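You operate a simulated robot arm through the tools that you are given. There is no shell and no other tool. Be economical: measure what you need, move in short steps, check, and stop when the job is done.

Carry out the task below with a simulated two-armed robot. There is one attempt and no reset: what you move stays moved.

## Task
Pick up the caps carton from the top of the fitting cart with one hand, pass it to the other hand and put it on the top of the pick bench. Take the hub wheel on the top of the fitting cart and put it away on the top of the racks bench. Take the red pot on the top of the fitting cart and put it away on the top of the check bench. Put the red cover on the top of the grey table away on the top of the racks bench. Fetch the wheel and set it in the inside of the clean tray. Take the strainer from the top of the grey table and put it on the coiled chain there. Take the grey cover on the top of the grey table and put it away on the shelf of the racks bench. Take the blue bracket and put it on top of the nuts. Fetch the discs carton from the top of the grey table and set it on the shelf of the powder bench. Put one of the blue plugs from the top of the grey table in the cured carton. Open the blue drawer. Any order will do. Set down upright: caps carton, strainer, blue bracket, discs carton.

Only the result counts: the job must be done as asked and must still hold three seconds after the hand-in. Knocking over, shifting, dropping, spilling or breaking anything else fails it. Lids that push on must go on centred and level and be pressed home; caps that screw on are set level and turned clockwise until they are tight.

## Robot
Two 7-joint arms with two-finger grippers on one trunk, on a base that drives. Base frame: it is fixed to the floor where the robot stands at the start and does not move with it; the origin is under the middle of the robot, x ahead of it, y to its left, z up; the surface under the hand at the start is at about z = 860. Readings come in mm, degrees, newtons and seconds.
The left shoulder is at the start at [78, 151, 963], the right one opposite. With the tool pointing down near the work surface each hand reaches from about 100 to 780 mm from the robot's upright axis, wherever it stands, measured 20 degrees to its own side. Places, roughly: blue bracket (9x6x6 cm) [-13900, 3500, 800]; blue drawer [900, -2500, 700]; blue plug [-14000, 3750, 750]; caps carton [500, -250, 1000]; coiled chain (13x13x3 cm) [-13100, 3300, 800]; cured carton [-14750, 3750, 750]; discs carton [-14000, 3250, 750]; grey cover (18x12x4 cm) [-13500, 3400, 800]; hub wheel [750, 500, 750]; inside of the clean tray (17x15 cm) [-10680, 6580, 800]; nuts (13x10x4 cm) [-13300, 3400, 800]; red cover (12x12x4 cm) [-12500, 3300, 800]; red pot (6x6x5 cm) [800, -700, 900]; shelf of the powder bench [-12400, 1700, 200]; shelf of the racks bench [-14000, 8200, 300]; strainer (6x6x9 cm) [-12800, 3400, 800]; top of the check bench [1200, -2700, 800]; top of the pick bench [4300, 600, 900]; top of the racks bench [-14000, 8200, 800]; wheel (6x6x5 cm) [-12800, 3300, 800]. Payload 2.54 kg a hand.
The TCP of each hand is the grasp point between the finger pads, 30 mm short of the fingertips. In the tool frame z runs along the fingers and y along their closing line. The gripper opens to 116 mm. The gripper's body begins 95 mm behind the TCP.
Orientation is that of the tool frame in the base frame, as a unit quaternion [x, y, z, w]. With the fingers straight down and closing along the base's y, the tool's x points along the base's -x, its y along +y and its z along -z.

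## Interface
- The arms move only by the tool apply_moves. It takes "left_targets", "right_targets" or both (then of equal length, played together; a hand with none holds still); each is a list of rows, each an object (a shift or turn left out is 0, a gripper value left out holds the last) with "offset": the shift along the tool's x, y, z in m, a list of three; "rotation": the turn, a rotation vector about the tool's x, y, z in degrees, a list of three. In form: [{"offset": [tx, ty, tz], "rotation": [wx, wy, wz]}, ...]. A call has 1 to 8 rows; each row is the pose to reach, as a shift and turn from the pose commanded when the call began, along the tool's axes at that moment. "left_hand" and "right_hand" are, for a hand that has rows, the opening in per cent of the stroke, from 0 (shut) to 100 (fully open), set as the call begins (left out, the last holds). A row lasts 0.2 s, in which the tool goes at most 50 mm and 8.6 degrees; a call with a longer step from one row to the next is refused whole, and so is a gripper value outside its range. A pose out of reach is approached as far as the arm can. The call stops where the force on the tool passes 40 N (or 10 N more than at its start, if that is more) or the arm is blocked; 0.2 s more then pass. The fingers move at their own pace (about 72 mm/s each) and stop on an object; they squeeze with about 33 N. The grip force told is the motor's: it shows also when the fingers shut on nothing. Time passes only in rows, and 0.2 s behind the last, so rows that repeat a pose let the fingers close. It gives the time, the measured TCP pose, the force on the tool (base axes), the opening and the grip force at its end, in the units of the frame above (readings bear some noise), with the torque about the TCP (base axes, N m) and any sound that the robot's microphone picked up.
- Cameras (640 x 400 px; columns grow to the right, rows downward): "scene" is now at [160.6, -18, 1120.7]; the picture's right is [-0.19, -0.98, 0.00], its down [-0.18, 0.03, -0.98] and it looks along [0.97, -0.18, -0.18] (base axes); focal length 214 px, centre (320, 200). "left" rides on the left gripper at [69, 15, -122] in its tool frame; the picture's right is [-0.21, 0.98, 0.00], its down [-0.83, -0.18, -0.53] and it looks along [-0.52, -0.11, 0.85] (tool axes); focal length 251 px, centre (320, 200). "right" rides on the right gripper at [69, -15, -122] in its tool frame; the picture's right is [0.21, 0.98, 0.00], its down [-0.83, 0.18, -0.53] and it looks along [-0.52, 0.11, 0.85] (tool axes); focal length 251 px, centre (320, 200). There is no depth. A picture from a camera that has moved, and an enlarged one, comes with that camera's place and axes in the base frame and with its lens.
- snapshot(camera): a new picture of that camera. It takes no simulated time.
- move_column(by): slides the trunk up (or, below 0, down) by that many mm; the arms and the scene camera ride with it, the base frame stays. It gives what a move gives, with no picture.
- base_move(legs): drives the robot by 1 to 6 legs, each [ahead, left, turn to the left] in mm, mm and degrees, along the robot's own axes; the way and the turn of a leg run together, so that a leg with both is an arc; at most 1500 mm and 180 degrees a leg. The arms and the cameras ride along, it lands a little off, and it stops where it bumps. It gives what a move gives.
- turn_head(pan, tilt): turns the head with the scene camera to pan (to the left, within 80 degrees either way) and tilt (down, from -29 to 69), counted from straight ahead of the robot. It gives what a move gives.
- zoom(camera, box): a new picture of the part [left, top, right, bottom] of that camera's present view, enlarged. It takes no simulated time.
- job_done(): hands the job in; it is judged then, once.

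Work in short steps. Places have to be worked out from the pictures, the camera data and where the tool is seen: move nearer, look again, correct. Check each grasp and each placing, and mend what went wrong. You have 546 turns and 346 pictures in all, those below and enlarged ones among them. Open the grippers and draw the arms clear of the work before you hand the job in, unless the task says otherwise; then end with one line.

The tools are called after "Request:" as name(argument=value, ...) on one line, values as JSON. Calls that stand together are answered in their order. apply_moves: Moves the arms, as the interface text tells. Its arguments: {"type":"object","properties":{"left_targets":{"type":"array"},"left_hand":{"type":"number"},"right_targets":{"type":"array"},"right_hand":{"type":"number"}},"required":[]} The other tools are called the same way: move_column (by) slides the trunk up or down; base_move (legs) drives the base; turn_head (pan, tilt) turns the head that bears the scene camera; snapshot (camera) takes a picture; zoom (camera, box) takes an enlarged picture of a part of a camera's view; job_done () hands the job in.

At the start:

```text
time_s: 0.0
left_tool_pos: [399.5, 78.2, 1085.7]
left_tcp_rot: [0.0, 1.0, -0.001, 0.0]
left_wrist_force: [-0.9, -1.1, 0.3]
left_ft_torque: [0.02, -0.02, -0.04]
left_gripper_width: 115.8
left_grip_force: 0.2
right_tool_pos: [368.0, -309.0, 1127.2]
right_tcp_rot: [0.0, 1.0, 0.001, -0.001]
right_wrist_force: [-0.1, 0.2, 0.2]
right_ft_torque: [0.01, 0.0, -0.02]
right_gripper_width: 116.1
right_grip_force: 0.0
trunk travel left (down, up): [-200.0, 89.0]
robot x, y, heading: [1.1, -0.0, 0.1]
head pan, tilt: [-10.7, 10.6]
```

scene: 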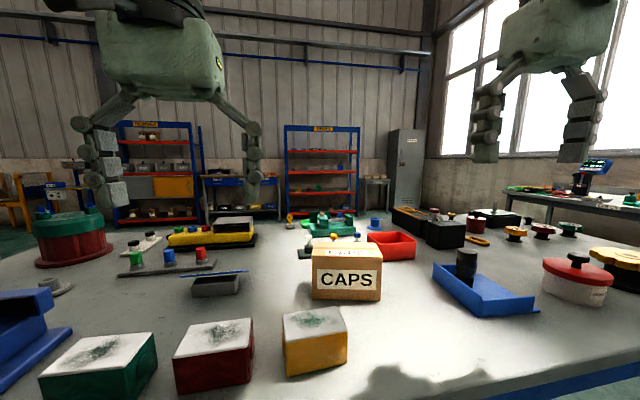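
right: 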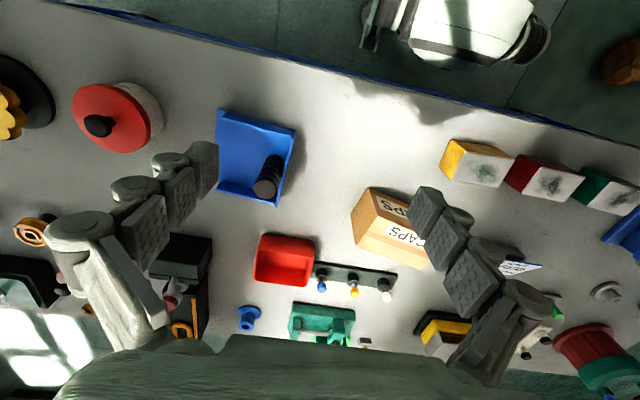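
left: 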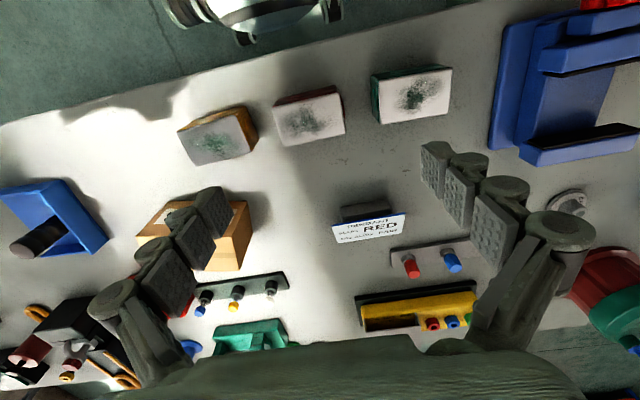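

I start by looking at the cart top more closely.

Request:
zoom(camera="scene", box=[0, 190, 320, 390])

Request:
zoom(camera="scene", box=[320, 190, 640, 390])

```text
2.00 times, centred on (160, 290) of scene
camera zoom: at [160.6, -18.0, 1120.7], right [-0.19, -0.98, 0.0], down [-0.18, 0.03, -0.98], along [0.97, -0.18, -0.18], focal length 429 px, centre (640, 20)
```

zoom: 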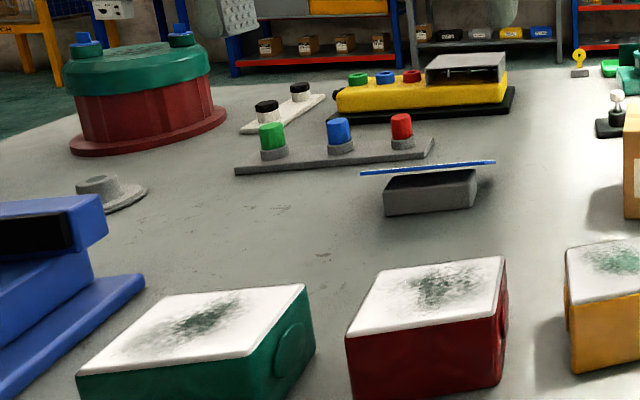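

```text
2.00 times, centred on (480, 290) of scene
camera zoom: at [160.6, -18.0, 1120.7], right [-0.19, -0.98, 0.0], down [-0.18, 0.03, -0.98], along [0.97, -0.18, -0.18], focal length 429 px, centre (0, 20)
```

zoom: 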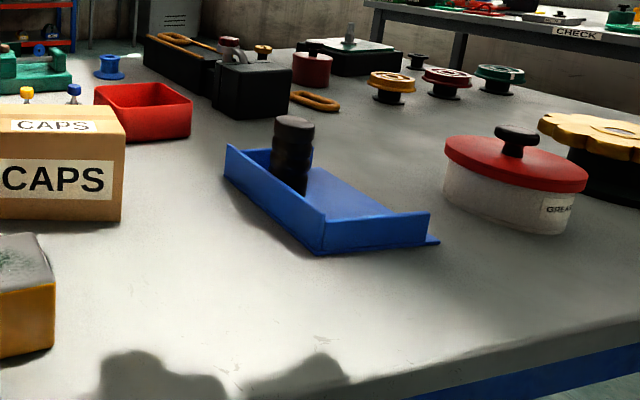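

Looking around to map the surroundings.

Request:
turn_head(pan=-70, tilt=10)

Request:
snapshot(camera="scene")

Request:
turn_head(pan=60, tilt=20)

Request:
snapshot(camera="scene")

Request:
turn_head(pan=-20, tilt=50)

Request:
snapshot(camera="scene")

```text
time_s: 1.3
left_tool_pos: [399.6, 78.8, 1085.5]
left_tcp_rot: [0.0, 1.0, 0.0, 0.0]
left_wrist_force: [-0.6, 1.2, 1.2]
left_ft_torque: [0.02, 0.0, 0.0]
left_gripper_width: 116.0
left_grip_force: 0.1
right_tool_pos: [368.3, -310.9, 1127.4]
right_tcp_rot: [0.0, 1.0, 0.0, 0.0]
right_wrist_force: [-0.1, -0.3, 0.0]
right_ft_torque: [-0.04, -0.05, -0.05]
right_gripper_width: 115.9
right_grip_force: 0.0
trunk travel left (down, up): [-200.0, 89.0]
robot x, y, heading: [4.0, -0.9, 0.1]
head pan, tilt: [-70.0, 10.0]
```

```text
340 pictures are left
camera scene: at [101.0, -88.1, 1121.7], right [-0.94, -0.34, 0.0], down [-0.06, 0.16, -0.98], along [0.34, -0.93, -0.17], focal length 214 px, centre (320, 200)
```

scene: 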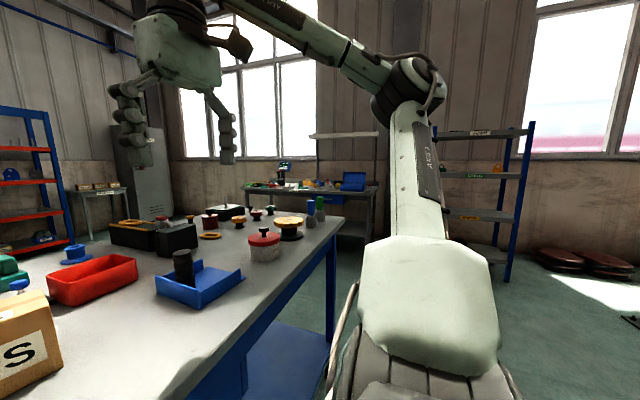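

```text
time_s: 3.4
left_tool_pos: [400.9, 77.6, 1085.6]
left_tcp_rot: [0.0, 1.0, -0.001, 0.0]
left_wrist_force: [-0.4, 0.5, -0.2]
left_ft_torque: [0.0, -0.02, 0.02]
left_gripper_width: 116.1
left_grip_force: 0.1
right_tool_pos: [368.3, -310.3, 1128.1]
right_tcp_rot: [0.0, 1.0, 0.0, 0.0]
right_wrist_force: [-0.2, -0.5, 0.2]
right_ft_torque: [0.02, -0.01, 0.0]
right_gripper_width: 116.2
right_grip_force: 0.1
trunk travel left (down, up): [-200.0, 89.0]
robot x, y, heading: [1.6, -0.4, 0.0]
head pan, tilt: [60.0, 20.0]
```

```text
339 pictures are left
camera scene: at [115.7, 79.8, 1105.4], right [0.87, -0.5, 0.0], down [-0.17, -0.3, -0.94], along [0.47, 0.81, -0.34], focal length 214 px, centre (320, 200)
```

scene: 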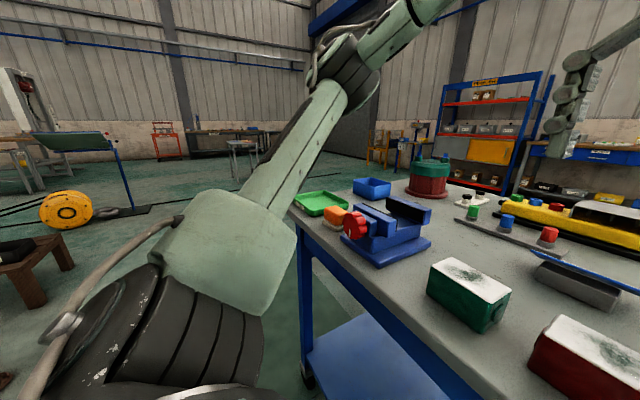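

```text
time_s: 4.9
left_tool_pos: [399.8, 77.9, 1085.7]
left_tcp_rot: [0.0, 1.0, 0.0, 0.001]
left_wrist_force: [0.7, 0.7, -0.1]
left_ft_torque: [0.01, 0.0, 0.02]
left_gripper_width: 115.9
left_grip_force: 0.1
right_tool_pos: [368.4, -310.6, 1127.1]
right_tcp_rot: [0.0, 1.0, -0.001, 0.0]
right_wrist_force: [-0.3, 0.0, -0.4]
right_ft_torque: [0.0, -0.02, 0.0]
right_gripper_width: 116.0
right_grip_force: 0.0
trunk travel left (down, up): [-200.0, 89.0]
robot x, y, heading: [2.0, 1.0, 0.2]
head pan, tilt: [-20.0, 50.0]
```

```text
338 pictures are left
camera scene: at [141.5, -27.1, 1059.8], right [-0.34, -0.94, 0.0], down [-0.72, 0.26, -0.64], along [0.6, -0.22, -0.77], focal length 214 px, centre (320, 200)
```

scene: 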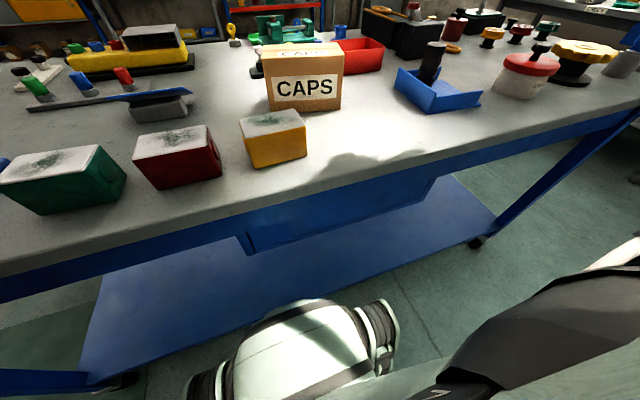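

The red pot appears to be the dark red cup near (808,-727), best reached from the cart's right end. I drive around into the aisle and face +y.

Request:
base_move(legs=[[-100, 0, 0], [0, -1450, 0], [900, 0, 0], [0, 0, 90]])

Request:
turn_head(pan=0, tilt=20)

Request:
snapshot(camera="scene")

```text
time_s: 28.1
left_tool_pos: [702.4, -1085.9, 1085.3]
left_tcp_rot: [-0.695, 0.719, 0.001, 0.0]
left_wrist_force: [-1.3, 0.3, -0.9]
left_ft_torque: [-0.02, 0.0, 0.02]
left_gripper_width: 116.1
left_grip_force: 0.1
right_tool_pos: [1089.0, -1129.7, 1127.2]
right_tcp_rot: [-0.696, 0.718, 0.0, 0.0]
right_wrist_force: [0.3, 0.5, 0.2]
right_ft_torque: [0.04, 0.01, 0.01]
right_gripper_width: 115.8
right_grip_force: 0.0
trunk travel left (down, up): [-200.0, 89.0]
robot x, y, heading: [766.6, -1484.2, 88.2]
head pan, tilt: [-20.0, 50.0]
```

```text
time_s: 29.0
left_tool_pos: [699.7, -1086.4, 1085.9]
left_tcp_rot: [-0.696, 0.718, 0.0, 0.0]
left_wrist_force: [0.4, 0.0, -0.1]
left_ft_torque: [-0.01, -0.02, 0.0]
left_gripper_width: 115.8
left_grip_force: 0.1
right_tool_pos: [1087.3, -1130.5, 1127.8]
right_tcp_rot: [-0.696, 0.718, 0.0, 0.001]
right_wrist_force: [0.2, 0.3, -0.4]
right_ft_torque: [-0.01, 0.03, 0.03]
right_gripper_width: 116.2
right_grip_force: 0.0
trunk travel left (down, up): [-200.0, 89.0]
robot x, y, heading: [768.0, -1489.0, 88.2]
head pan, tilt: [0.0, 20.0]
```

```text
337 pictures are left
camera scene: at [772.5, -1328.0, 1105.3], right [1.0, -0.03, 0.0], down [-0.01, -0.34, -0.94], along [0.03, 0.94, -0.34], focal length 214 px, centre (320, 200)
```

scene: 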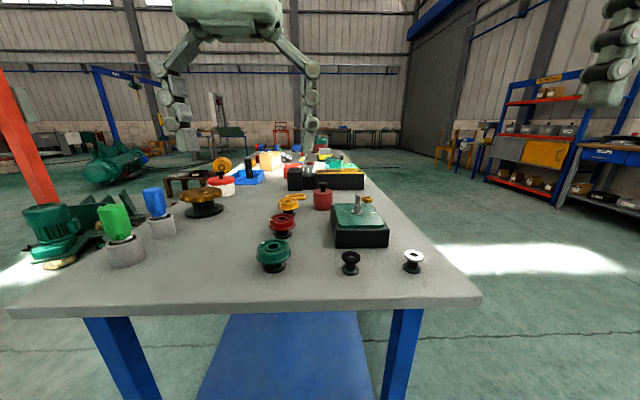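

Zooming on the pot region.

Request:
zoom(camera="scene", box=[220, 160, 420, 285])

```text
3.20 times, centred on (320, 222) of scene
camera zoom: at [772.5, -1328.0, 1105.3], right [1.0, -0.03, 0.0], down [-0.01, -0.34, -0.94], along [0.03, 0.94, -0.34], focal length 686 px, centre (320, 128)
```

zoom: 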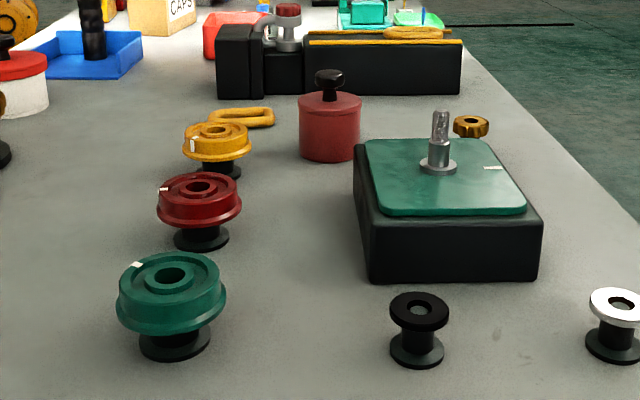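

The red pot (with black knob) is at about (801,-738), body 60 mm wide. I move 110 mm closer and shift left so that it lies on the right hand's side.

Request:
base_move(legs=[[110, 100, 1.8]])

Request:
turn_head(pan=-10, tilt=30)

Request:
snapshot(camera="scene")

Request:
snapshot(camera="right")

```text
time_s: 30.6
left_tool_pos: [590.9, -976.1, 1085.9]
left_tcp_rot: [0.707, -0.707, 0.001, 0.0]
left_wrist_force: [-0.6, 0.0, -0.7]
left_ft_torque: [0.03, -0.04, -0.04]
left_gripper_width: 116.0
left_grip_force: 0.1
right_tool_pos: [980.1, -1008.0, 1127.3]
right_tcp_rot: [0.707, -0.707, 0.0, 0.0]
right_wrist_force: [0.4, -0.2, 0.1]
right_ft_torque: [-0.04, -0.02, -0.01]
right_gripper_width: 116.1
right_grip_force: 0.1
trunk travel left (down, up): [-200.0, 89.0]
robot x, y, heading: [668.3, -1376.1, 89.8]
head pan, tilt: [0.0, 20.0]
```

```text
time_s: 31.3
left_tool_pos: [591.0, -976.0, 1085.7]
left_tcp_rot: [0.708, -0.707, 0.0, 0.0]
left_wrist_force: [-0.4, -0.4, 0.3]
left_ft_torque: [-0.01, 0.0, 0.0]
left_gripper_width: 116.0
left_grip_force: 0.0
right_tool_pos: [980.4, -1007.8, 1128.4]
right_tcp_rot: [-0.707, 0.708, 0.0, 0.0]
right_wrist_force: [-0.1, -0.1, -0.7]
right_ft_torque: [-0.02, 0.04, -0.01]
right_gripper_width: 116.0
right_grip_force: 0.1
trunk travel left (down, up): [-200.0, 89.0]
robot x, y, heading: [666.9, -1374.7, 89.9]
head pan, tilt: [-10.0, 30.0]
```

```text
335 pictures are left
camera scene: at [686.3, -1219.9, 1089.4], right [0.98, -0.17, 0.0], down [-0.09, -0.49, -0.87], along [0.15, 0.85, -0.5], focal length 214 px, centre (320, 200)
```

scene: 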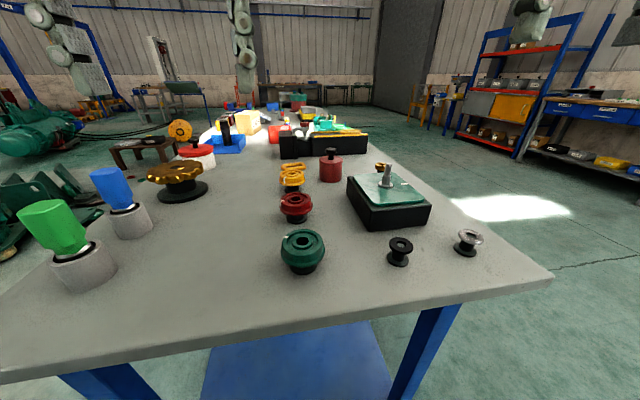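

```text
334 pictures are left
camera right: at [995.5, -1076.7, 1250.9], right [-0.98, -0.22, 0.0], down [-0.18, 0.83, 0.53], along [-0.11, 0.52, -0.85], focal length 251 px, centre (320, 200)
```

right: 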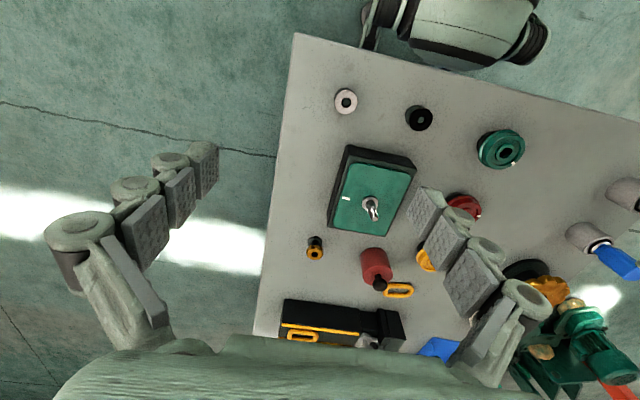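

Both cameras agree the pot's centre is about (803,-735). I move the right hand above it at height.

Request:
apply_moves(right_targets=[{"offset": [-0.04, 0.026, 0]}, {"offset": [-0.08, 0.052, 0]}, {"offset": [-0.12, 0.078, 0]}, {"offset": [-0.16, 0.104, 0]}, {"offset": [-0.2, 0.13, 0]}, {"offset": [-0.24, 0.156, 0]}, {"offset": [-0.273, 0.177, 0]}, {"offset": [-0.273, 0.177, 0.05]}], right_hand=80)

Request:
snapshot(camera="right")

```text
time_s: 33.1
left_tool_pos: [591.4, -976.2, 1085.2]
left_tcp_rot: [-0.707, 0.707, 0.0, -0.001]
left_wrist_force: [-0.5, 0.1, -1.1]
left_ft_torque: [0.01, 0.01, 0.0]
left_gripper_width: 116.0
left_grip_force: 0.0
right_tool_pos: [866.0, -804.8, 1038.9]
right_tcp_rot: [0.707, -0.707, -0.001, 0.0]
right_wrist_force: [-0.2, -0.5, 0.9]
right_ft_torque: [0.0, -0.02, 0.01]
right_gripper_width: 92.6
right_grip_force: 0.1
right hand out of reach, approached as far as the arm can: row 4, 5, 6, 7, 8
trunk travel left (down, up): [-200.0, 89.0]
robot x, y, heading: [671.1, -1374.2, 89.5]
head pan, tilt: [-10.0, 30.0]
```

```text
333 pictures are left
camera right: at [881.1, -873.1, 1162.8], right [-0.98, -0.22, 0.0], down [-0.18, 0.82, 0.54], along [-0.12, 0.52, -0.84], focal length 251 px, centre (320, 200)
```

right: 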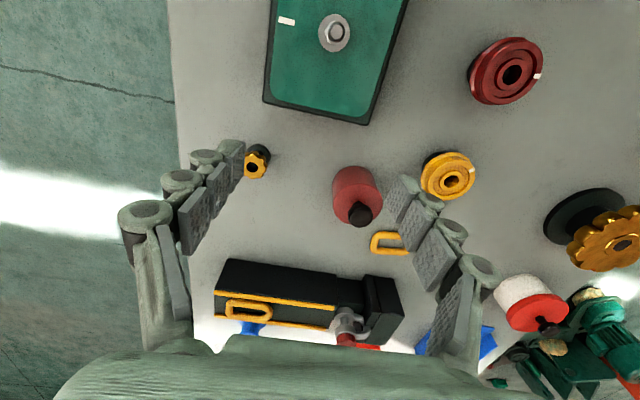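

The reach is limited when high; I raise the trunk so the shoulder sits higher relative to the wrist.

Request:
move_column(by=85)

Request:
apply_moves(right_targets=[{"offset": [0, 0, 0.04]}, {"offset": [0, 0, 0.08]}, {"offset": [-0.02, 0.02, 0.08]}])

```text
time_s: 34.4
left_tool_pos: [591.8, -976.6, 1171.2]
left_tcp_rot: [-0.707, 0.707, 0.0, 0.0]
left_wrist_force: [0.3, 0.8, -0.5]
left_ft_torque: [0.01, 0.0, -0.01]
left_gripper_width: 116.0
left_grip_force: 0.1
right_tool_pos: [865.9, -804.1, 1124.4]
right_tcp_rot: [-0.707, 0.707, 0.001, 0.001]
right_wrist_force: [-0.5, 0.7, 0.3]
right_ft_torque: [-0.04, 0.01, 0.0]
right_gripper_width: 92.6
right_grip_force: 0.0
trunk travel left (down, up): [-285.0, 4.0]
robot x, y, heading: [673.0, -1378.2, 90.1]
head pan, tilt: [-10.0, 30.0]
```

```text
time_s: 35.1
left_tool_pos: [590.4, -975.7, 1170.6]
left_tcp_rot: [0.708, -0.707, 0.001, 0.0]
left_wrist_force: [1.1, -0.2, -0.7]
left_ft_torque: [-0.04, 0.04, 0.01]
left_gripper_width: 115.7
left_grip_force: 0.1
right_tool_pos: [849.5, -781.9, 1043.1]
right_tcp_rot: [0.707, -0.707, -0.001, -0.001]
right_wrist_force: [0.5, 0.5, 0.0]
right_ft_torque: [-0.05, 0.0, 0.01]
right_gripper_width: 92.8
right_grip_force: 0.0
trunk travel left (down, up): [-285.0, 4.0]
robot x, y, heading: [669.5, -1373.4, 90.3]
head pan, tilt: [-10.0, 30.0]
```

Request:
apply_moves(right_targets=[{"offset": [-0.025, 0.025, 0]}, {"offset": [-0.048, 0.047, 0]}, {"offset": [-0.048, 0.047, 0.02]}, {"offset": [-0.048, 0.047, 0.02]}])

Request:
snapshot(camera="right")

```text
time_s: 36.1
left_tool_pos: [591.2, -976.0, 1169.5]
left_tcp_rot: [-0.707, 0.707, -0.001, 0.0]
left_wrist_force: [-0.3, -0.4, 0.8]
left_ft_torque: [0.03, -0.03, 0.0]
left_gripper_width: 116.0
left_grip_force: 0.1
right_tool_pos: [834.7, -775.4, 1010.0]
right_tcp_rot: [-0.707, 0.707, 0.003, 0.0]
right_wrist_force: [0.1, 0.1, -0.6]
right_ft_torque: [0.02, -0.03, -0.02]
right_gripper_width: 92.7
right_grip_force: 0.0
right hand out of reach, approached as far as the arm can: row 1, 2, 3, 4
trunk travel left (down, up): [-285.0, 4.0]
robot x, y, heading: [668.5, -1373.8, 89.9]
head pan, tilt: [-10.0, 30.0]
```

```text
332 pictures are left
camera right: at [850.7, -843.8, 1134.0], right [-0.98, -0.22, 0.0], down [-0.18, 0.82, 0.54], along [-0.12, 0.52, -0.84], focal length 251 px, centre (320, 200)
```

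right: 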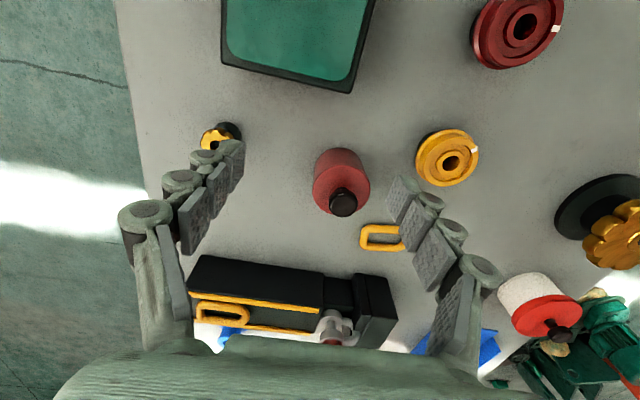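

Still limited at this height; the reach grows lower down. I'll line up left, descend just short of the pot (between it and the green box), then slide forward around it.

Request:
apply_moves(right_targets=[{"offset": [0.003, 0.031, 0]}, {"offset": [0.003, 0.031, 0.03]}])

Request:
snapshot(camera="right")

```text
time_s: 36.8
left_tool_pos: [591.3, -975.9, 1170.2]
left_tcp_rot: [0.707, -0.707, 0.0, -0.001]
left_wrist_force: [1.1, -0.3, 0.0]
left_ft_torque: [-0.01, -0.01, -0.01]
left_gripper_width: 115.9
left_grip_force: 0.1
right_tool_pos: [813.8, -785.1, 982.4]
right_tcp_rot: [-0.707, 0.707, 0.004, 0.0]
right_wrist_force: [-0.1, 0.0, -0.8]
right_ft_torque: [-0.03, -0.04, 0.05]
right_gripper_width: 92.8
right_grip_force: 0.0
right hand out of reach, approached as far as the arm can: row 1, 2
trunk travel left (down, up): [-285.0, 4.0]
robot x, y, heading: [670.1, -1376.9, 89.9]
head pan, tilt: [-10.0, 30.0]
```

```text
331 pictures are left
camera right: at [830.9, -854.8, 1104.3], right [-0.98, -0.21, 0.0], down [-0.18, 0.82, 0.54], along [-0.12, 0.53, -0.84], focal length 251 px, centre (320, 200)
```

right: 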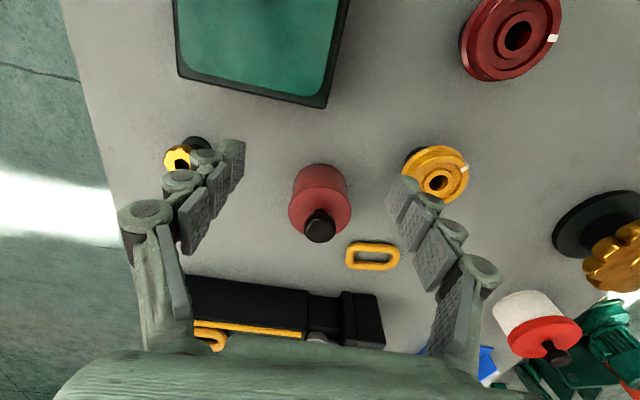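

The limit seems related to angle rather than distance; I lift and strafe the base left so the pot is farther to the right side.

Request:
apply_moves(right_targets=[{"offset": [0.02, -0.02, -0.05]}, {"offset": [0.05, -0.02, -0.08]}])

Request:
base_move(legs=[[0, 130, 0]])

Request:
apply_moves(right_targets=[{"offset": [0, -0.045, 0]}, {"offset": [0, -0.09, 0]}, {"offset": [0, -0.12, 0]}, {"offset": [-0.02, -0.12, 0.04]}, {"offset": [-0.04, -0.12, 0.08]}])

```text
refused: row 1 steps farther than a row can; nothing moved
```

```text
time_s: 37.9
left_tool_pos: [562.9, -977.3, 1170.5]
left_tcp_rot: [-0.705, 0.71, 0.001, 0.0]
left_wrist_force: [0.5, 0.3, -0.9]
left_ft_torque: [-0.01, 0.01, -0.04]
left_gripper_width: 116.0
left_grip_force: 0.1
right_tool_pos: [789.9, -789.8, 981.2]
right_tcp_rot: [-0.705, 0.709, 0.004, 0.0]
right_wrist_force: [0.8, -0.2, 0.7]
right_ft_torque: [-0.02, 0.05, 0.01]
right_gripper_width: 92.8
right_grip_force: 0.1
trunk travel left (down, up): [-285.0, 4.0]
robot x, y, heading: [640.5, -1381.8, 89.5]
head pan, tilt: [-10.0, 30.0]
stopped in leg 1: the robot was blocked; the commanded pose is now the measured one
```

```text
time_s: 39.1
left_tool_pos: [563.7, -977.0, 1170.4]
left_tcp_rot: [-0.705, 0.709, -0.001, -0.001]
left_wrist_force: [0.2, -0.1, -0.8]
left_ft_torque: [-0.01, -0.01, 0.01]
left_gripper_width: 116.0
left_grip_force: 0.1
right_tool_pos: [908.2, -748.7, 898.3]
right_tcp_rot: [-0.705, 0.71, 0.004, 0.0]
right_wrist_force: [0.0, -0.7, -0.4]
right_ft_torque: [0.01, 0.03, -0.01]
right_gripper_width: 92.7
right_grip_force: 0.0
trunk travel left (down, up): [-285.0, 4.0]
robot x, y, heading: [641.1, -1378.5, 89.4]
head pan, tilt: [-10.0, 30.0]
```

That batch went on after a refusal; I check immediately that nothing was disturbed.

Request:
snapshot(camera="right")

Request:
snapshot(camera="scene")

```text
330 pictures are left
camera right: at [923.7, -818.6, 1021.3], right [-0.98, -0.21, 0.0], down [-0.17, 0.82, 0.54], along [-0.12, 0.53, -0.84], focal length 251 px, centre (320, 200)
```

right: 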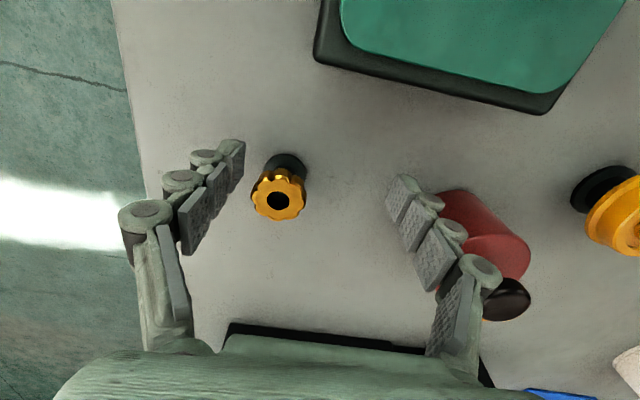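

```text
329 pictures are left
camera scene: at [657.4, -1221.8, 1174.3], right [0.98, -0.18, 0.0], down [-0.09, -0.49, -0.87], along [0.16, 0.85, -0.5], focal length 214 px, centre (320, 200)
```

scene: 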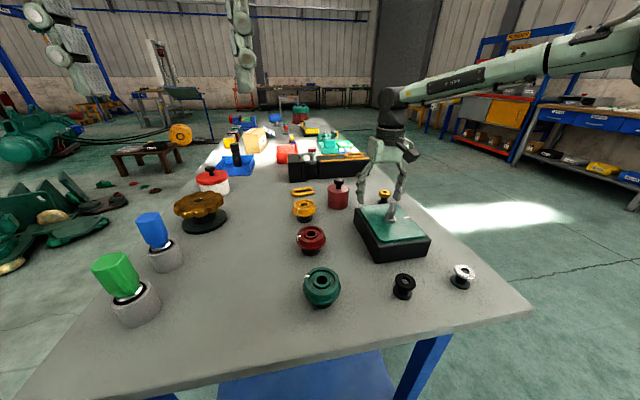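

Nothing was disturbed: the fingers straddle the little yellow gear without contact. I raise straight up, then move left toward the pot at a safe height.

Request:
apply_moves(right_targets=[{"offset": [0, 0, -0.05]}, {"offset": [0, 0, -0.1]}, {"offset": [0.02, 0, -0.11]}])

```text
time_s: 39.9
left_tool_pos: [563.5, -978.3, 1170.0]
left_tcp_rot: [-0.705, 0.709, 0.0, 0.0]
left_wrist_force: [0.0, 0.1, -0.1]
left_ft_torque: [0.0, 0.01, 0.02]
left_gripper_width: 116.0
left_grip_force: 0.0
right_tool_pos: [912.8, -772.4, 1012.5]
right_tcp_rot: [-0.705, 0.709, 0.005, 0.0]
right_wrist_force: [0.1, 0.3, -0.4]
right_ft_torque: [-0.02, 0.01, -0.02]
right_gripper_width: 92.8
right_grip_force: 0.0
trunk travel left (down, up): [-285.0, 4.0]
robot x, y, heading: [636.9, -1380.6, 89.4]
head pan, tilt: [-10.0, 30.0]
```

Request:
apply_moves(right_targets=[{"offset": [0, 0.045, 0]}, {"offset": [0, 0.09, 0]}, {"offset": [0, 0.11, 0]}, {"offset": [-0.03, 0.11, 0]}])

Request:
snapshot(camera="right")

```text
time_s: 40.9
left_tool_pos: [563.7, -977.5, 1170.3]
left_tcp_rot: [-0.705, 0.709, -0.001, -0.001]
left_wrist_force: [0.0, 0.1, 0.5]
left_ft_torque: [-0.03, 0.0, 0.01]
left_gripper_width: 116.0
left_grip_force: 0.1
right_tool_pos: [821.9, -765.6, 1005.7]
right_tcp_rot: [-0.705, 0.71, 0.005, 0.0]
right_wrist_force: [0.1, 0.1, 0.4]
right_ft_torque: [-0.01, -0.01, -0.02]
right_gripper_width: 92.7
right_grip_force: 0.0
right hand out of reach, approached as far as the arm can: row 3, 4
trunk travel left (down, up): [-285.0, 4.0]
robot x, y, heading: [640.3, -1379.5, 89.5]
head pan, tilt: [-10.0, 30.0]
```

```text
328 pictures are left
camera right: at [837.0, -834.9, 1128.1], right [-0.98, -0.21, 0.01], down [-0.17, 0.82, 0.54], along [-0.12, 0.53, -0.84], focal length 251 px, centre (320, 200)
```

right: 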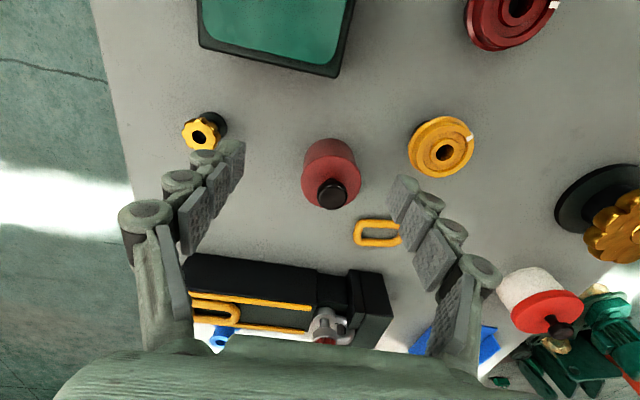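

The hand can't go further inward here, so I retract upward and turn the base left 15° with a slight backing, so the pot lies more to the right.

Request:
apply_moves(right_targets=[{"offset": [0.03, 0, -0.03]}, {"offset": [0.06, -0.02, -0.06]}, {"offset": [0.1, -0.03, -0.08]}])

Request:
base_move(legs=[[-30, 0, 0], [0, 0, 16]])

Request:
snapshot(camera="right")

```text
time_s: 41.7
left_tool_pos: [562.9, -978.6, 1171.1]
left_tcp_rot: [-0.705, 0.709, 0.0, 0.0]
left_wrist_force: [-1.0, -0.8, -0.5]
left_ft_torque: [0.01, 0.01, 0.01]
left_gripper_width: 116.1
left_grip_force: 0.0
right_tool_pos: [853.3, -868.5, 1085.1]
right_tcp_rot: [-0.705, 0.709, 0.004, 0.0]
right_wrist_force: [1.3, -0.7, -0.6]
right_ft_torque: [0.03, -0.03, 0.01]
right_gripper_width: 93.0
right_grip_force: 0.0
trunk travel left (down, up): [-285.0, 4.0]
robot x, y, heading: [636.6, -1377.7, 89.5]
head pan, tilt: [-10.0, 30.0]
```

```text
time_s: 43.5
left_tool_pos: [455.5, -1043.6, 1170.7]
left_tcp_rot: [0.797, -0.604, 0.0, 0.001]
left_wrist_force: [-0.9, -0.6, -1.0]
left_ft_torque: [0.0, -0.02, -0.03]
left_gripper_width: 116.2
left_grip_force: 0.0
right_tool_pos: [702.9, -858.0, 1083.8]
right_tcp_rot: [0.796, -0.605, -0.004, 0.001]
right_wrist_force: [0.1, 0.3, 0.2]
right_ft_torque: [-0.01, -0.05, 0.04]
right_gripper_width: 92.9
right_grip_force: 0.0
trunk travel left (down, up): [-285.0, 4.0]
robot x, y, heading: [641.9, -1411.9, 105.5]
head pan, tilt: [-10.0, 30.0]
```

```text
327 pictures are left
camera right: at [737.5, -920.5, 1207.1], right [-0.88, -0.47, 0.0], down [-0.39, 0.74, 0.54], along [-0.26, 0.47, -0.84], focal length 251 px, centre (320, 200)
```

right: 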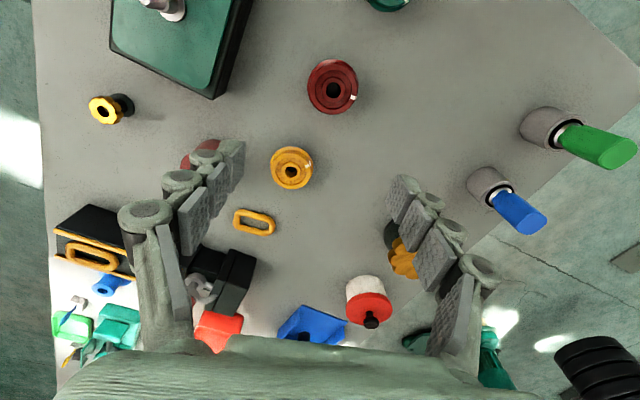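

Request:
apply_moves(right_targets=[{"offset": [0, -0.045, 0]}, {"offset": [-0.02, -0.085, 0]}, {"offset": [-0.05, -0.12, 0.0]}, {"offset": [-0.07, -0.129, 0.04]}, {"offset": [-0.092, -0.129, 0.075]}])

Request:
snapshot(camera="right")

```text
time_s: 44.7
left_tool_pos: [454.8, -1043.4, 1170.3]
left_tcp_rot: [0.797, -0.604, 0.001, 0.0]
left_wrist_force: [-0.2, -0.5, -0.6]
left_ft_torque: [-0.01, 0.0, 0.03]
left_gripper_width: 115.9
left_grip_force: 0.1
right_tool_pos: [802.1, -730.1, 1009.7]
right_tcp_rot: [0.796, -0.605, -0.004, 0.0]
right_wrist_force: [-0.2, 0.2, 0.8]
right_ft_torque: [0.01, 0.01, -0.02]
right_gripper_width: 92.6
right_grip_force: 0.0
trunk travel left (down, up): [-285.0, 4.0]
robot x, y, heading: [637.7, -1410.2, 105.5]
head pan, tilt: [-10.0, 30.0]
```

```text
326 pictures are left
camera right: at [837.2, -793.6, 1132.7], right [-0.88, -0.47, 0.0], down [-0.39, 0.74, 0.54], along [-0.26, 0.47, -0.84], focal length 251 px, centre (320, 200)
```

right: 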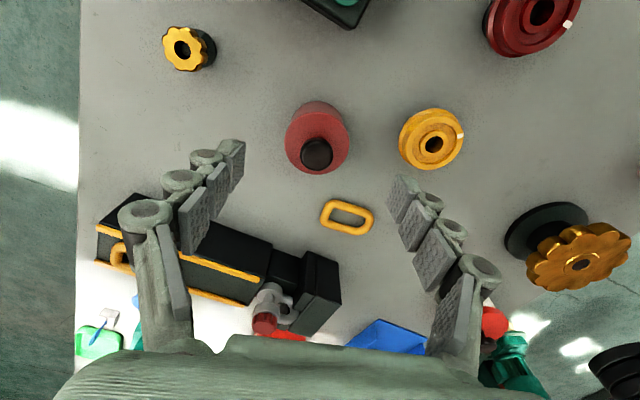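

The hand is exactly above the pot (knob at ~(802,-728)). I descend around the body and close.

Request:
apply_moves(right_targets=[{"offset": [0, 0, 0.04]}, {"offset": [0, 0, 0.08]}, {"offset": [0, 0, 0.11]}, {"offset": [0, 0, 0.11]}])

Request:
snapshot(camera="right")

```text
time_s: 45.7
left_tool_pos: [455.1, -1043.0, 1169.8]
left_tcp_rot: [0.797, -0.604, 0.0, 0.0]
left_wrist_force: [-0.7, 0.3, 0.5]
left_ft_torque: [0.01, -0.03, -0.01]
left_gripper_width: 116.1
left_grip_force: 0.0
right_tool_pos: [800.4, -732.9, 900.3]
right_tcp_rot: [0.797, -0.604, -0.004, 0.0]
right_wrist_force: [-0.2, 0.0, 0.2]
right_ft_torque: [0.03, 0.0, 0.04]
right_gripper_width: 92.5
right_grip_force: 0.0
trunk travel left (down, up): [-285.0, 4.0]
robot x, y, heading: [636.8, -1408.4, 105.6]
head pan, tilt: [-10.0, 30.0]
```

```text
325 pictures are left
camera right: at [834.9, -795.6, 1021.9], right [-0.88, -0.47, 0.0], down [-0.39, 0.74, 0.54], along [-0.26, 0.48, -0.84], focal length 251 px, centre (320, 200)
```

right: 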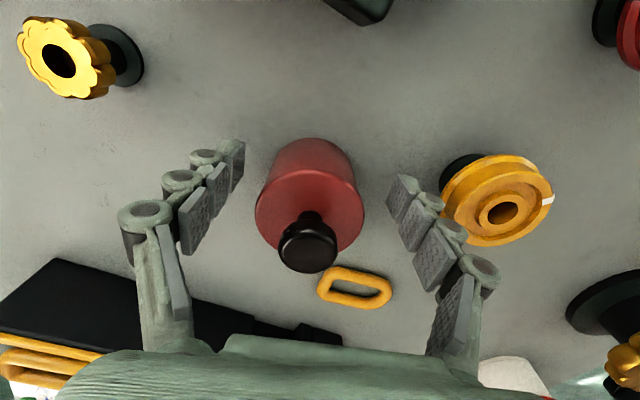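

Well straddled; closing.

Request:
apply_moves(right_targets=[{"offset": [0, 0, 0]}, {"offset": [0, 0, 0]}, {"offset": [0, 0, 0]}, {"offset": [0, 0, 0]}], right_hand=0)

Request:
apply_moves(right_targets=[{"offset": [0, 0, -0.03]}, {"offset": [0, 0, -0.06]}, {"offset": [0, 0, -0.1]}, {"offset": [0.04, 0, -0.13]}, {"offset": [0.09, 0, -0.13]}, {"offset": [0.14, 0, -0.13]}])

Request:
snapshot(camera="right")

```text
time_s: 46.7
left_tool_pos: [456.2, -1044.1, 1170.6]
left_tcp_rot: [0.797, -0.604, 0.0, 0.0]
left_wrist_force: [-0.1, -0.4, 0.2]
left_ft_torque: [-0.01, -0.03, 0.02]
left_gripper_width: 116.2
left_grip_force: 0.1
right_tool_pos: [800.9, -732.5, 899.9]
right_tcp_rot: [0.797, -0.604, -0.005, 0.0]
right_wrist_force: [3.4, 1.6, 2.8]
right_ft_torque: [0.14, -0.18, -0.1]
right_gripper_width: 56.5
right_grip_force: 32.6
trunk travel left (down, up): [-285.0, 4.0]
robot x, y, heading: [639.2, -1406.0, 105.2]
head pan, tilt: [-10.0, 30.0]
heard: snap
```

```text
time_s: 48.1
left_tool_pos: [456.9, -1044.1, 1170.2]
left_tcp_rot: [0.797, -0.604, -0.001, 0.0]
left_wrist_force: [0.5, 0.1, 0.7]
left_ft_torque: [0.03, -0.05, -0.03]
left_gripper_width: 116.1
left_grip_force: 0.1
right_tool_pos: [841.0, -870.6, 1030.9]
right_tcp_rot: [0.796, -0.605, -0.004, 0.0]
right_wrist_force: [0.6, -0.1, -7.3]
right_ft_torque: [-0.06, 0.0, -0.02]
right_gripper_width: 56.3
right_grip_force: 33.0
trunk travel left (down, up): [-285.0, 4.0]
robot x, y, heading: [640.0, -1409.1, 105.6]
head pan, tilt: [-10.0, 30.0]
```

```text
324 pictures are left
camera right: at [875.0, -932.7, 1153.7], right [-0.88, -0.47, 0.0], down [-0.39, 0.74, 0.54], along [-0.26, 0.48, -0.84], focal length 251 px, centre (320, 200)
```

right: 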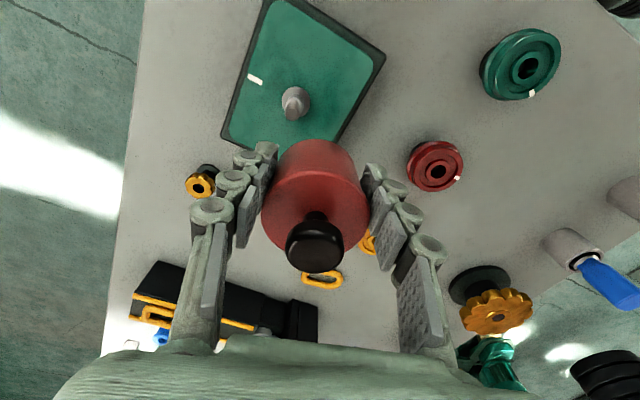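

The pot is held. I heard a snap as the fingers closed; the pot looks intact. Now I back off and turn to face the check bench.

Request:
base_move(legs=[[-160, 0, 0], [0, 0, -98], [0, 0, -97.5]])

Request:
turn_head(pan=0, tilt=20)

Request:
snapshot(camera="scene")

```text
time_s: 58.0
left_tool_pos: [753.3, -1961.5, 1170.1]
left_tcp_rot: [0.712, 0.702, 0.001, -0.001]
left_wrist_force: [-0.7, 0.2, -0.2]
left_ft_torque: [-0.02, 0.0, 0.0]
left_gripper_width: 116.0
left_grip_force: 0.0
right_tool_pos: [335.8, -2020.7, 1029.7]
right_tcp_rot: [0.712, 0.702, 0.0, 0.004]
right_wrist_force: [0.7, -0.4, -1.4]
right_ft_torque: [0.06, 0.01, -0.02]
right_gripper_width: 55.4
right_grip_force: 33.4
trunk travel left (down, up): [-285.0, 4.0]
robot x, y, heading: [683.1, -1559.0, -90.9]
head pan, tilt: [-10.0, 30.0]
```

```text
time_s: 58.7
left_tool_pos: [752.8, -1962.1, 1170.9]
left_tcp_rot: [0.713, 0.702, 0.002, -0.001]
left_wrist_force: [0.0, 0.7, -0.6]
left_ft_torque: [-0.03, 0.0, 0.0]
left_gripper_width: 116.0
left_grip_force: 0.2
right_tool_pos: [335.0, -2021.4, 1030.4]
right_tcp_rot: [0.712, 0.702, 0.001, 0.004]
right_wrist_force: [0.9, 0.2, -0.4]
right_ft_torque: [0.11, 0.03, 0.02]
right_gripper_width: 55.6
right_grip_force: 32.9
trunk travel left (down, up): [-285.0, 4.0]
robot x, y, heading: [681.6, -1561.0, -90.9]
head pan, tilt: [0.0, 20.0]
```

```text
323 pictures are left
camera scene: at [678.9, -1722.1, 1190.3], right [-1.0, 0.02, 0.0], down [0.01, 0.34, -0.94], along [-0.02, -0.94, -0.34], focal length 214 px, centre (320, 200)
```

scene: 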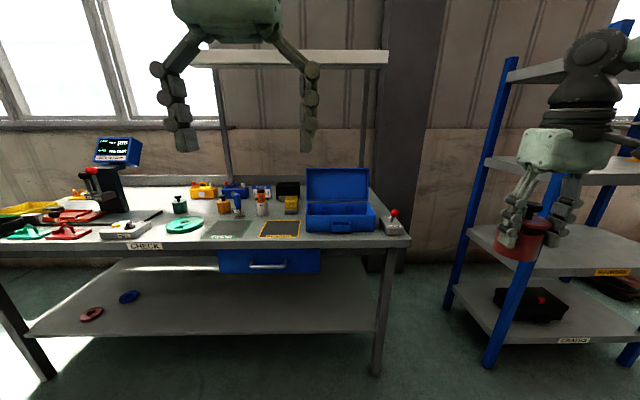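

The right wrist force dropped from -7 N to about -1 N; I check the pot.

Request:
snapshot(camera="right")

Request:
zoom(camera="scene", box=[460, 150, 620, 300])

```text
322 pictures are left
camera right: at [321.1, -1950.7, 1152.9], right [0.98, 0.2, 0.0], down [0.17, -0.83, 0.54], along [0.11, -0.53, -0.84], focal length 251 px, centre (320, 200)
```

right: 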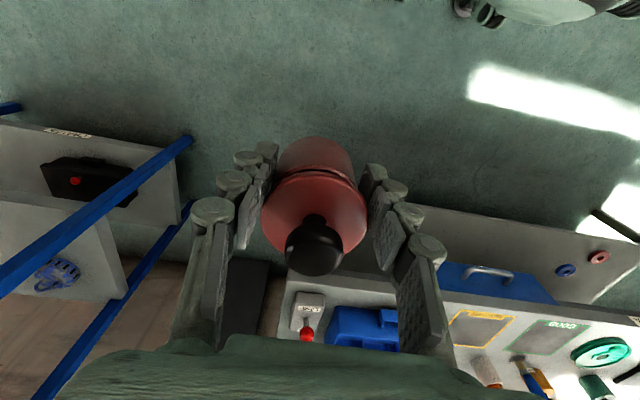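

```text
2.67 times, centred on (540, 225) of scene
camera zoom: at [678.9, -1722.1, 1190.3], right [-1.0, 0.02, 0.0], down [0.01, 0.34, -0.94], along [-0.02, -0.94, -0.34], focal length 572 px, centre (-267, 133)
```

zoom: 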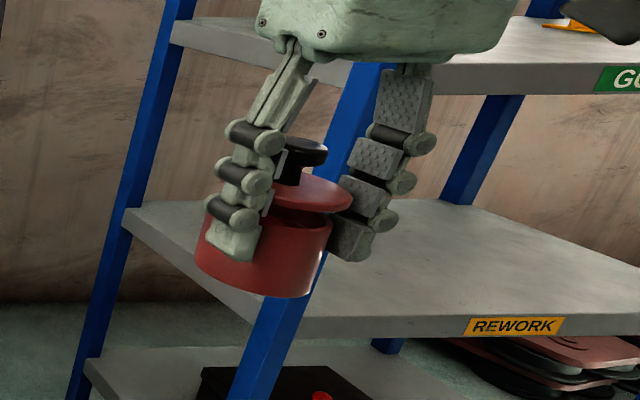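

The lid seems to have come slightly loose from the body, which still hangs in the fingers. I move nearer to the bench (top z≈775, front edge y≈-2405) and look for a free spot.

Request:
base_move(legs=[[0, 250, 0.9], [330, 0, 0]])

Request:
turn_head(pan=-10, tilt=35)

Request:
snapshot(camera="scene")

Request:
snapshot(camera="right")

```text
time_s: 63.5
left_tool_pos: [1008.0, -2291.9, 1169.3]
left_tcp_rot: [0.707, 0.707, 0.001, -0.001]
left_wrist_force: [0.4, 0.2, -0.7]
left_ft_torque: [0.03, 0.03, -0.06]
left_gripper_width: 115.8
left_grip_force: 0.1
right_tool_pos: [592.5, -2357.6, 1030.3]
right_tcp_rot: [0.707, 0.707, 0.001, 0.003]
right_wrist_force: [-0.3, 0.3, -0.3]
right_ft_torque: [0.08, 0.03, 0.0]
right_gripper_width: 55.6
right_grip_force: 32.5
trunk travel left (down, up): [-285.0, 4.0]
robot x, y, heading: [929.2, -1891.9, -89.9]
head pan, tilt: [0.0, 20.0]
```

```text
time_s: 64.3
left_tool_pos: [1007.9, -2292.2, 1169.7]
left_tcp_rot: [0.708, 0.707, 0.002, 0.0]
left_wrist_force: [0.9, 0.9, 0.2]
left_ft_torque: [-0.04, 0.0, -0.03]
left_gripper_width: 116.1
left_grip_force: 0.1
right_tool_pos: [590.8, -2356.6, 1028.6]
right_tcp_rot: [0.707, 0.707, 0.0, 0.004]
right_wrist_force: [0.8, 0.4, -0.3]
right_ft_torque: [0.12, -0.04, -0.01]
right_gripper_width: 55.7
right_grip_force: 32.9
trunk travel left (down, up): [-285.0, 4.0]
robot x, y, heading: [927.6, -1891.6, -90.1]
head pan, tilt: [-10.0, 35.0]
```

```text
320 pictures are left
camera scene: at [915.8, -2047.0, 1166.5], right [-0.98, 0.18, 0.0], down [0.1, 0.56, -0.82], along [-0.14, -0.81, -0.57], focal length 214 px, centre (320, 200)
```

scene: 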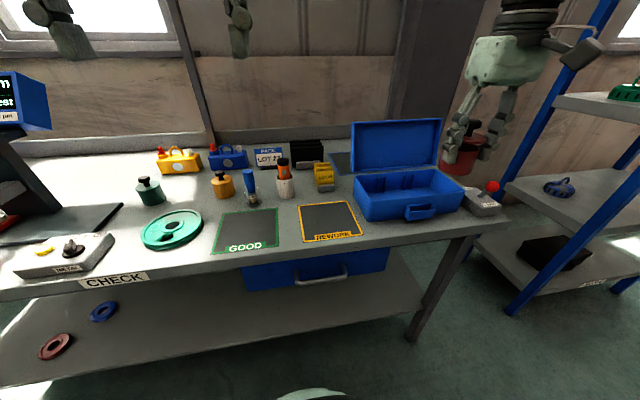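

```text
319 pictures are left
camera right: at [576.2, -2286.7, 1153.0], right [0.98, 0.21, 0.0], down [0.18, -0.82, 0.54], along [0.12, -0.53, -0.84], focal length 251 px, centre (320, 200)
```

right: 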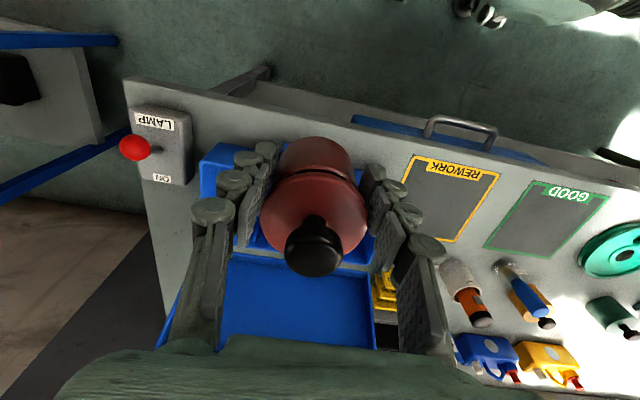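

I zoom in on the mats and free gaps.

Request:
zoom(camera="scene", box=[120, 140, 380, 270])

```text
2.46 times, centred on (250, 205) of scene
camera zoom: at [915.8, -2047.0, 1166.5], right [-0.98, 0.18, 0.0], down [0.1, 0.56, -0.82], along [-0.14, -0.81, -0.57], focal length 528 px, centre (492, 188)
```

zoom: 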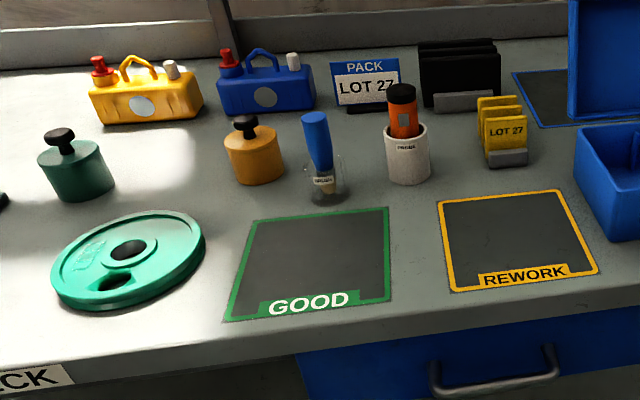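

The gap between the GOOD and REWORK markings at about (926,-2497), z≈798 is free. I strafe left then go ahead so it lies on the right hand's side.

Request:
base_move(legs=[[0, 230, 0], [150, 0, 0]])

Request:
snapshot(camera="right")

Request:
snapshot(camera="scene")

```text
time_s: 68.1
left_tool_pos: [1242.5, -2443.1, 1170.2]
left_tcp_rot: [0.706, 0.708, 0.0, -0.001]
left_wrist_force: [-0.7, -0.8, -0.8]
left_ft_torque: [0.04, 0.03, 0.02]
left_gripper_width: 115.7
left_grip_force: 0.0
right_tool_pos: [823.8, -2509.3, 1029.9]
right_tcp_rot: [0.705, 0.709, 0.0, 0.003]
right_wrist_force: [-0.3, -0.2, -0.5]
right_ft_torque: [0.12, -0.04, -0.02]
right_gripper_width: 55.5
right_grip_force: 33.1
trunk travel left (down, up): [-285.0, 4.0]
robot x, y, heading: [1165.8, -2043.9, -90.0]
head pan, tilt: [-10.0, 35.0]
```

```text
317 pictures are left
camera right: at [809.1, -2439.7, 1152.7], right [0.98, 0.22, 0.0], down [0.18, -0.82, 0.54], along [0.12, -0.52, -0.84], focal length 251 px, centre (320, 200)
```

right: 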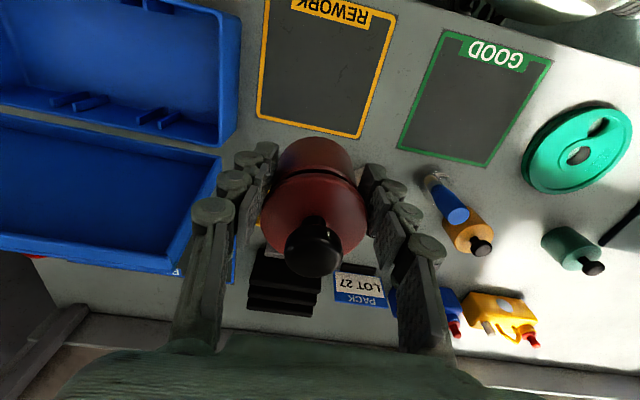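

```text
316 pictures are left
camera scene: at [1147.5, -2198.4, 1166.3], right [-0.99, 0.17, 0.0], down [0.1, 0.57, -0.82], along [-0.14, -0.81, -0.57], focal length 214 px, centre (320, 200)
```

scene: 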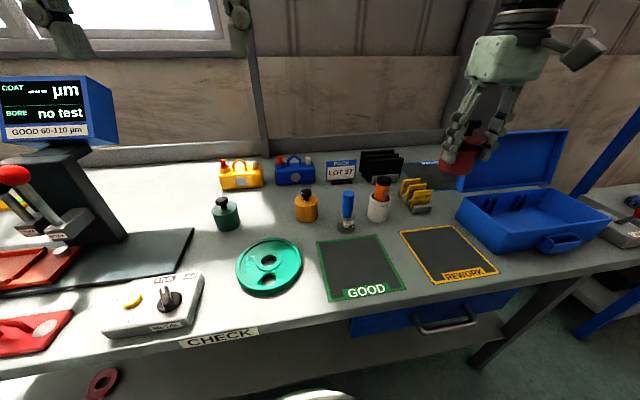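

Gap centre at (922,-2500). I move left 98 mm and go down in steps.

Request:
apply_moves(right_targets=[{"offset": [0.005, 0.049, 0]}, {"offset": [0.009, 0.098, 0]}, {"offset": [0.009, 0.098, 0.045]}, {"offset": [0.009, 0.098, 0.09]}, {"offset": [0.009, 0.098, 0.135]}, {"offset": [0.009, 0.098, 0.16]}])

Request:
zoom(camera="scene", box=[320, 130, 520, 290])

```text
time_s: 69.5
left_tool_pos: [1242.0, -2442.4, 1170.6]
left_tcp_rot: [0.706, 0.708, 0.0, 0.0]
left_wrist_force: [0.0, -0.1, -0.1]
left_ft_torque: [0.0, 0.01, 0.0]
left_gripper_width: 116.1
left_grip_force: 0.1
right_tool_pos: [924.3, -2502.6, 868.7]
right_tcp_rot: [0.706, 0.708, 0.0, 0.004]
right_wrist_force: [0.1, 0.4, -1.0]
right_ft_torque: [0.1, -0.02, 0.01]
right_gripper_width: 55.6
right_grip_force: 33.2
trunk travel left (down, up): [-285.0, 4.0]
robot x, y, heading: [1164.5, -2042.6, -90.3]
head pan, tilt: [-10.0, 35.0]
```

```text
2.50 times, centred on (420, 210) of scene
camera zoom: at [1147.5, -2197.9, 1166.5], right [-0.99, 0.17, 0.0], down [0.1, 0.57, -0.82], along [-0.14, -0.81, -0.57], focal length 536 px, centre (70, 175)
```

zoom: 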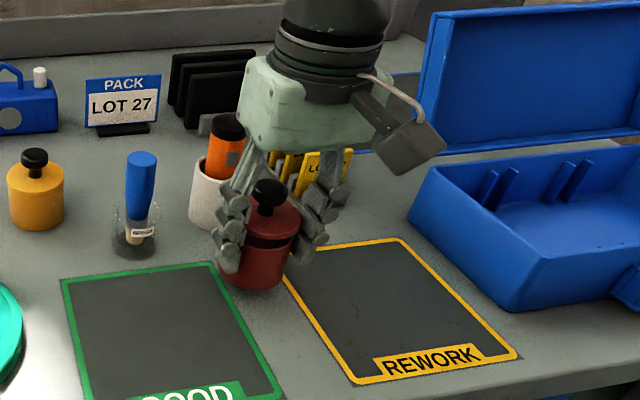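

Lowering gently until contact.

Request:
apply_moves(right_targets=[{"offset": [0, 0, 0.006]}, {"offset": [0, 0, 0.012]}, {"offset": [0, 0, 0.016]}, {"offset": [0, 0, 0.02]}])

```text
time_s: 70.5
left_tool_pos: [1241.5, -2441.3, 1171.1]
left_tcp_rot: [0.706, 0.708, 0.001, -0.001]
left_wrist_force: [-0.8, -0.1, -0.4]
left_ft_torque: [0.04, 0.0, 0.01]
left_gripper_width: 115.9
left_grip_force: 0.2
right_tool_pos: [923.7, -2499.1, 853.1]
right_tcp_rot: [0.706, 0.709, -0.001, 0.004]
right_wrist_force: [-4.5, 3.3, 10.7]
right_ft_torque: [-0.51, 0.07, -0.13]
right_gripper_width: 55.8
right_grip_force: 33.1
trunk travel left (down, up): [-285.0, 4.0]
robot x, y, heading: [1162.0, -2043.3, -90.0]
head pan, tilt: [-10.0, 35.0]
```

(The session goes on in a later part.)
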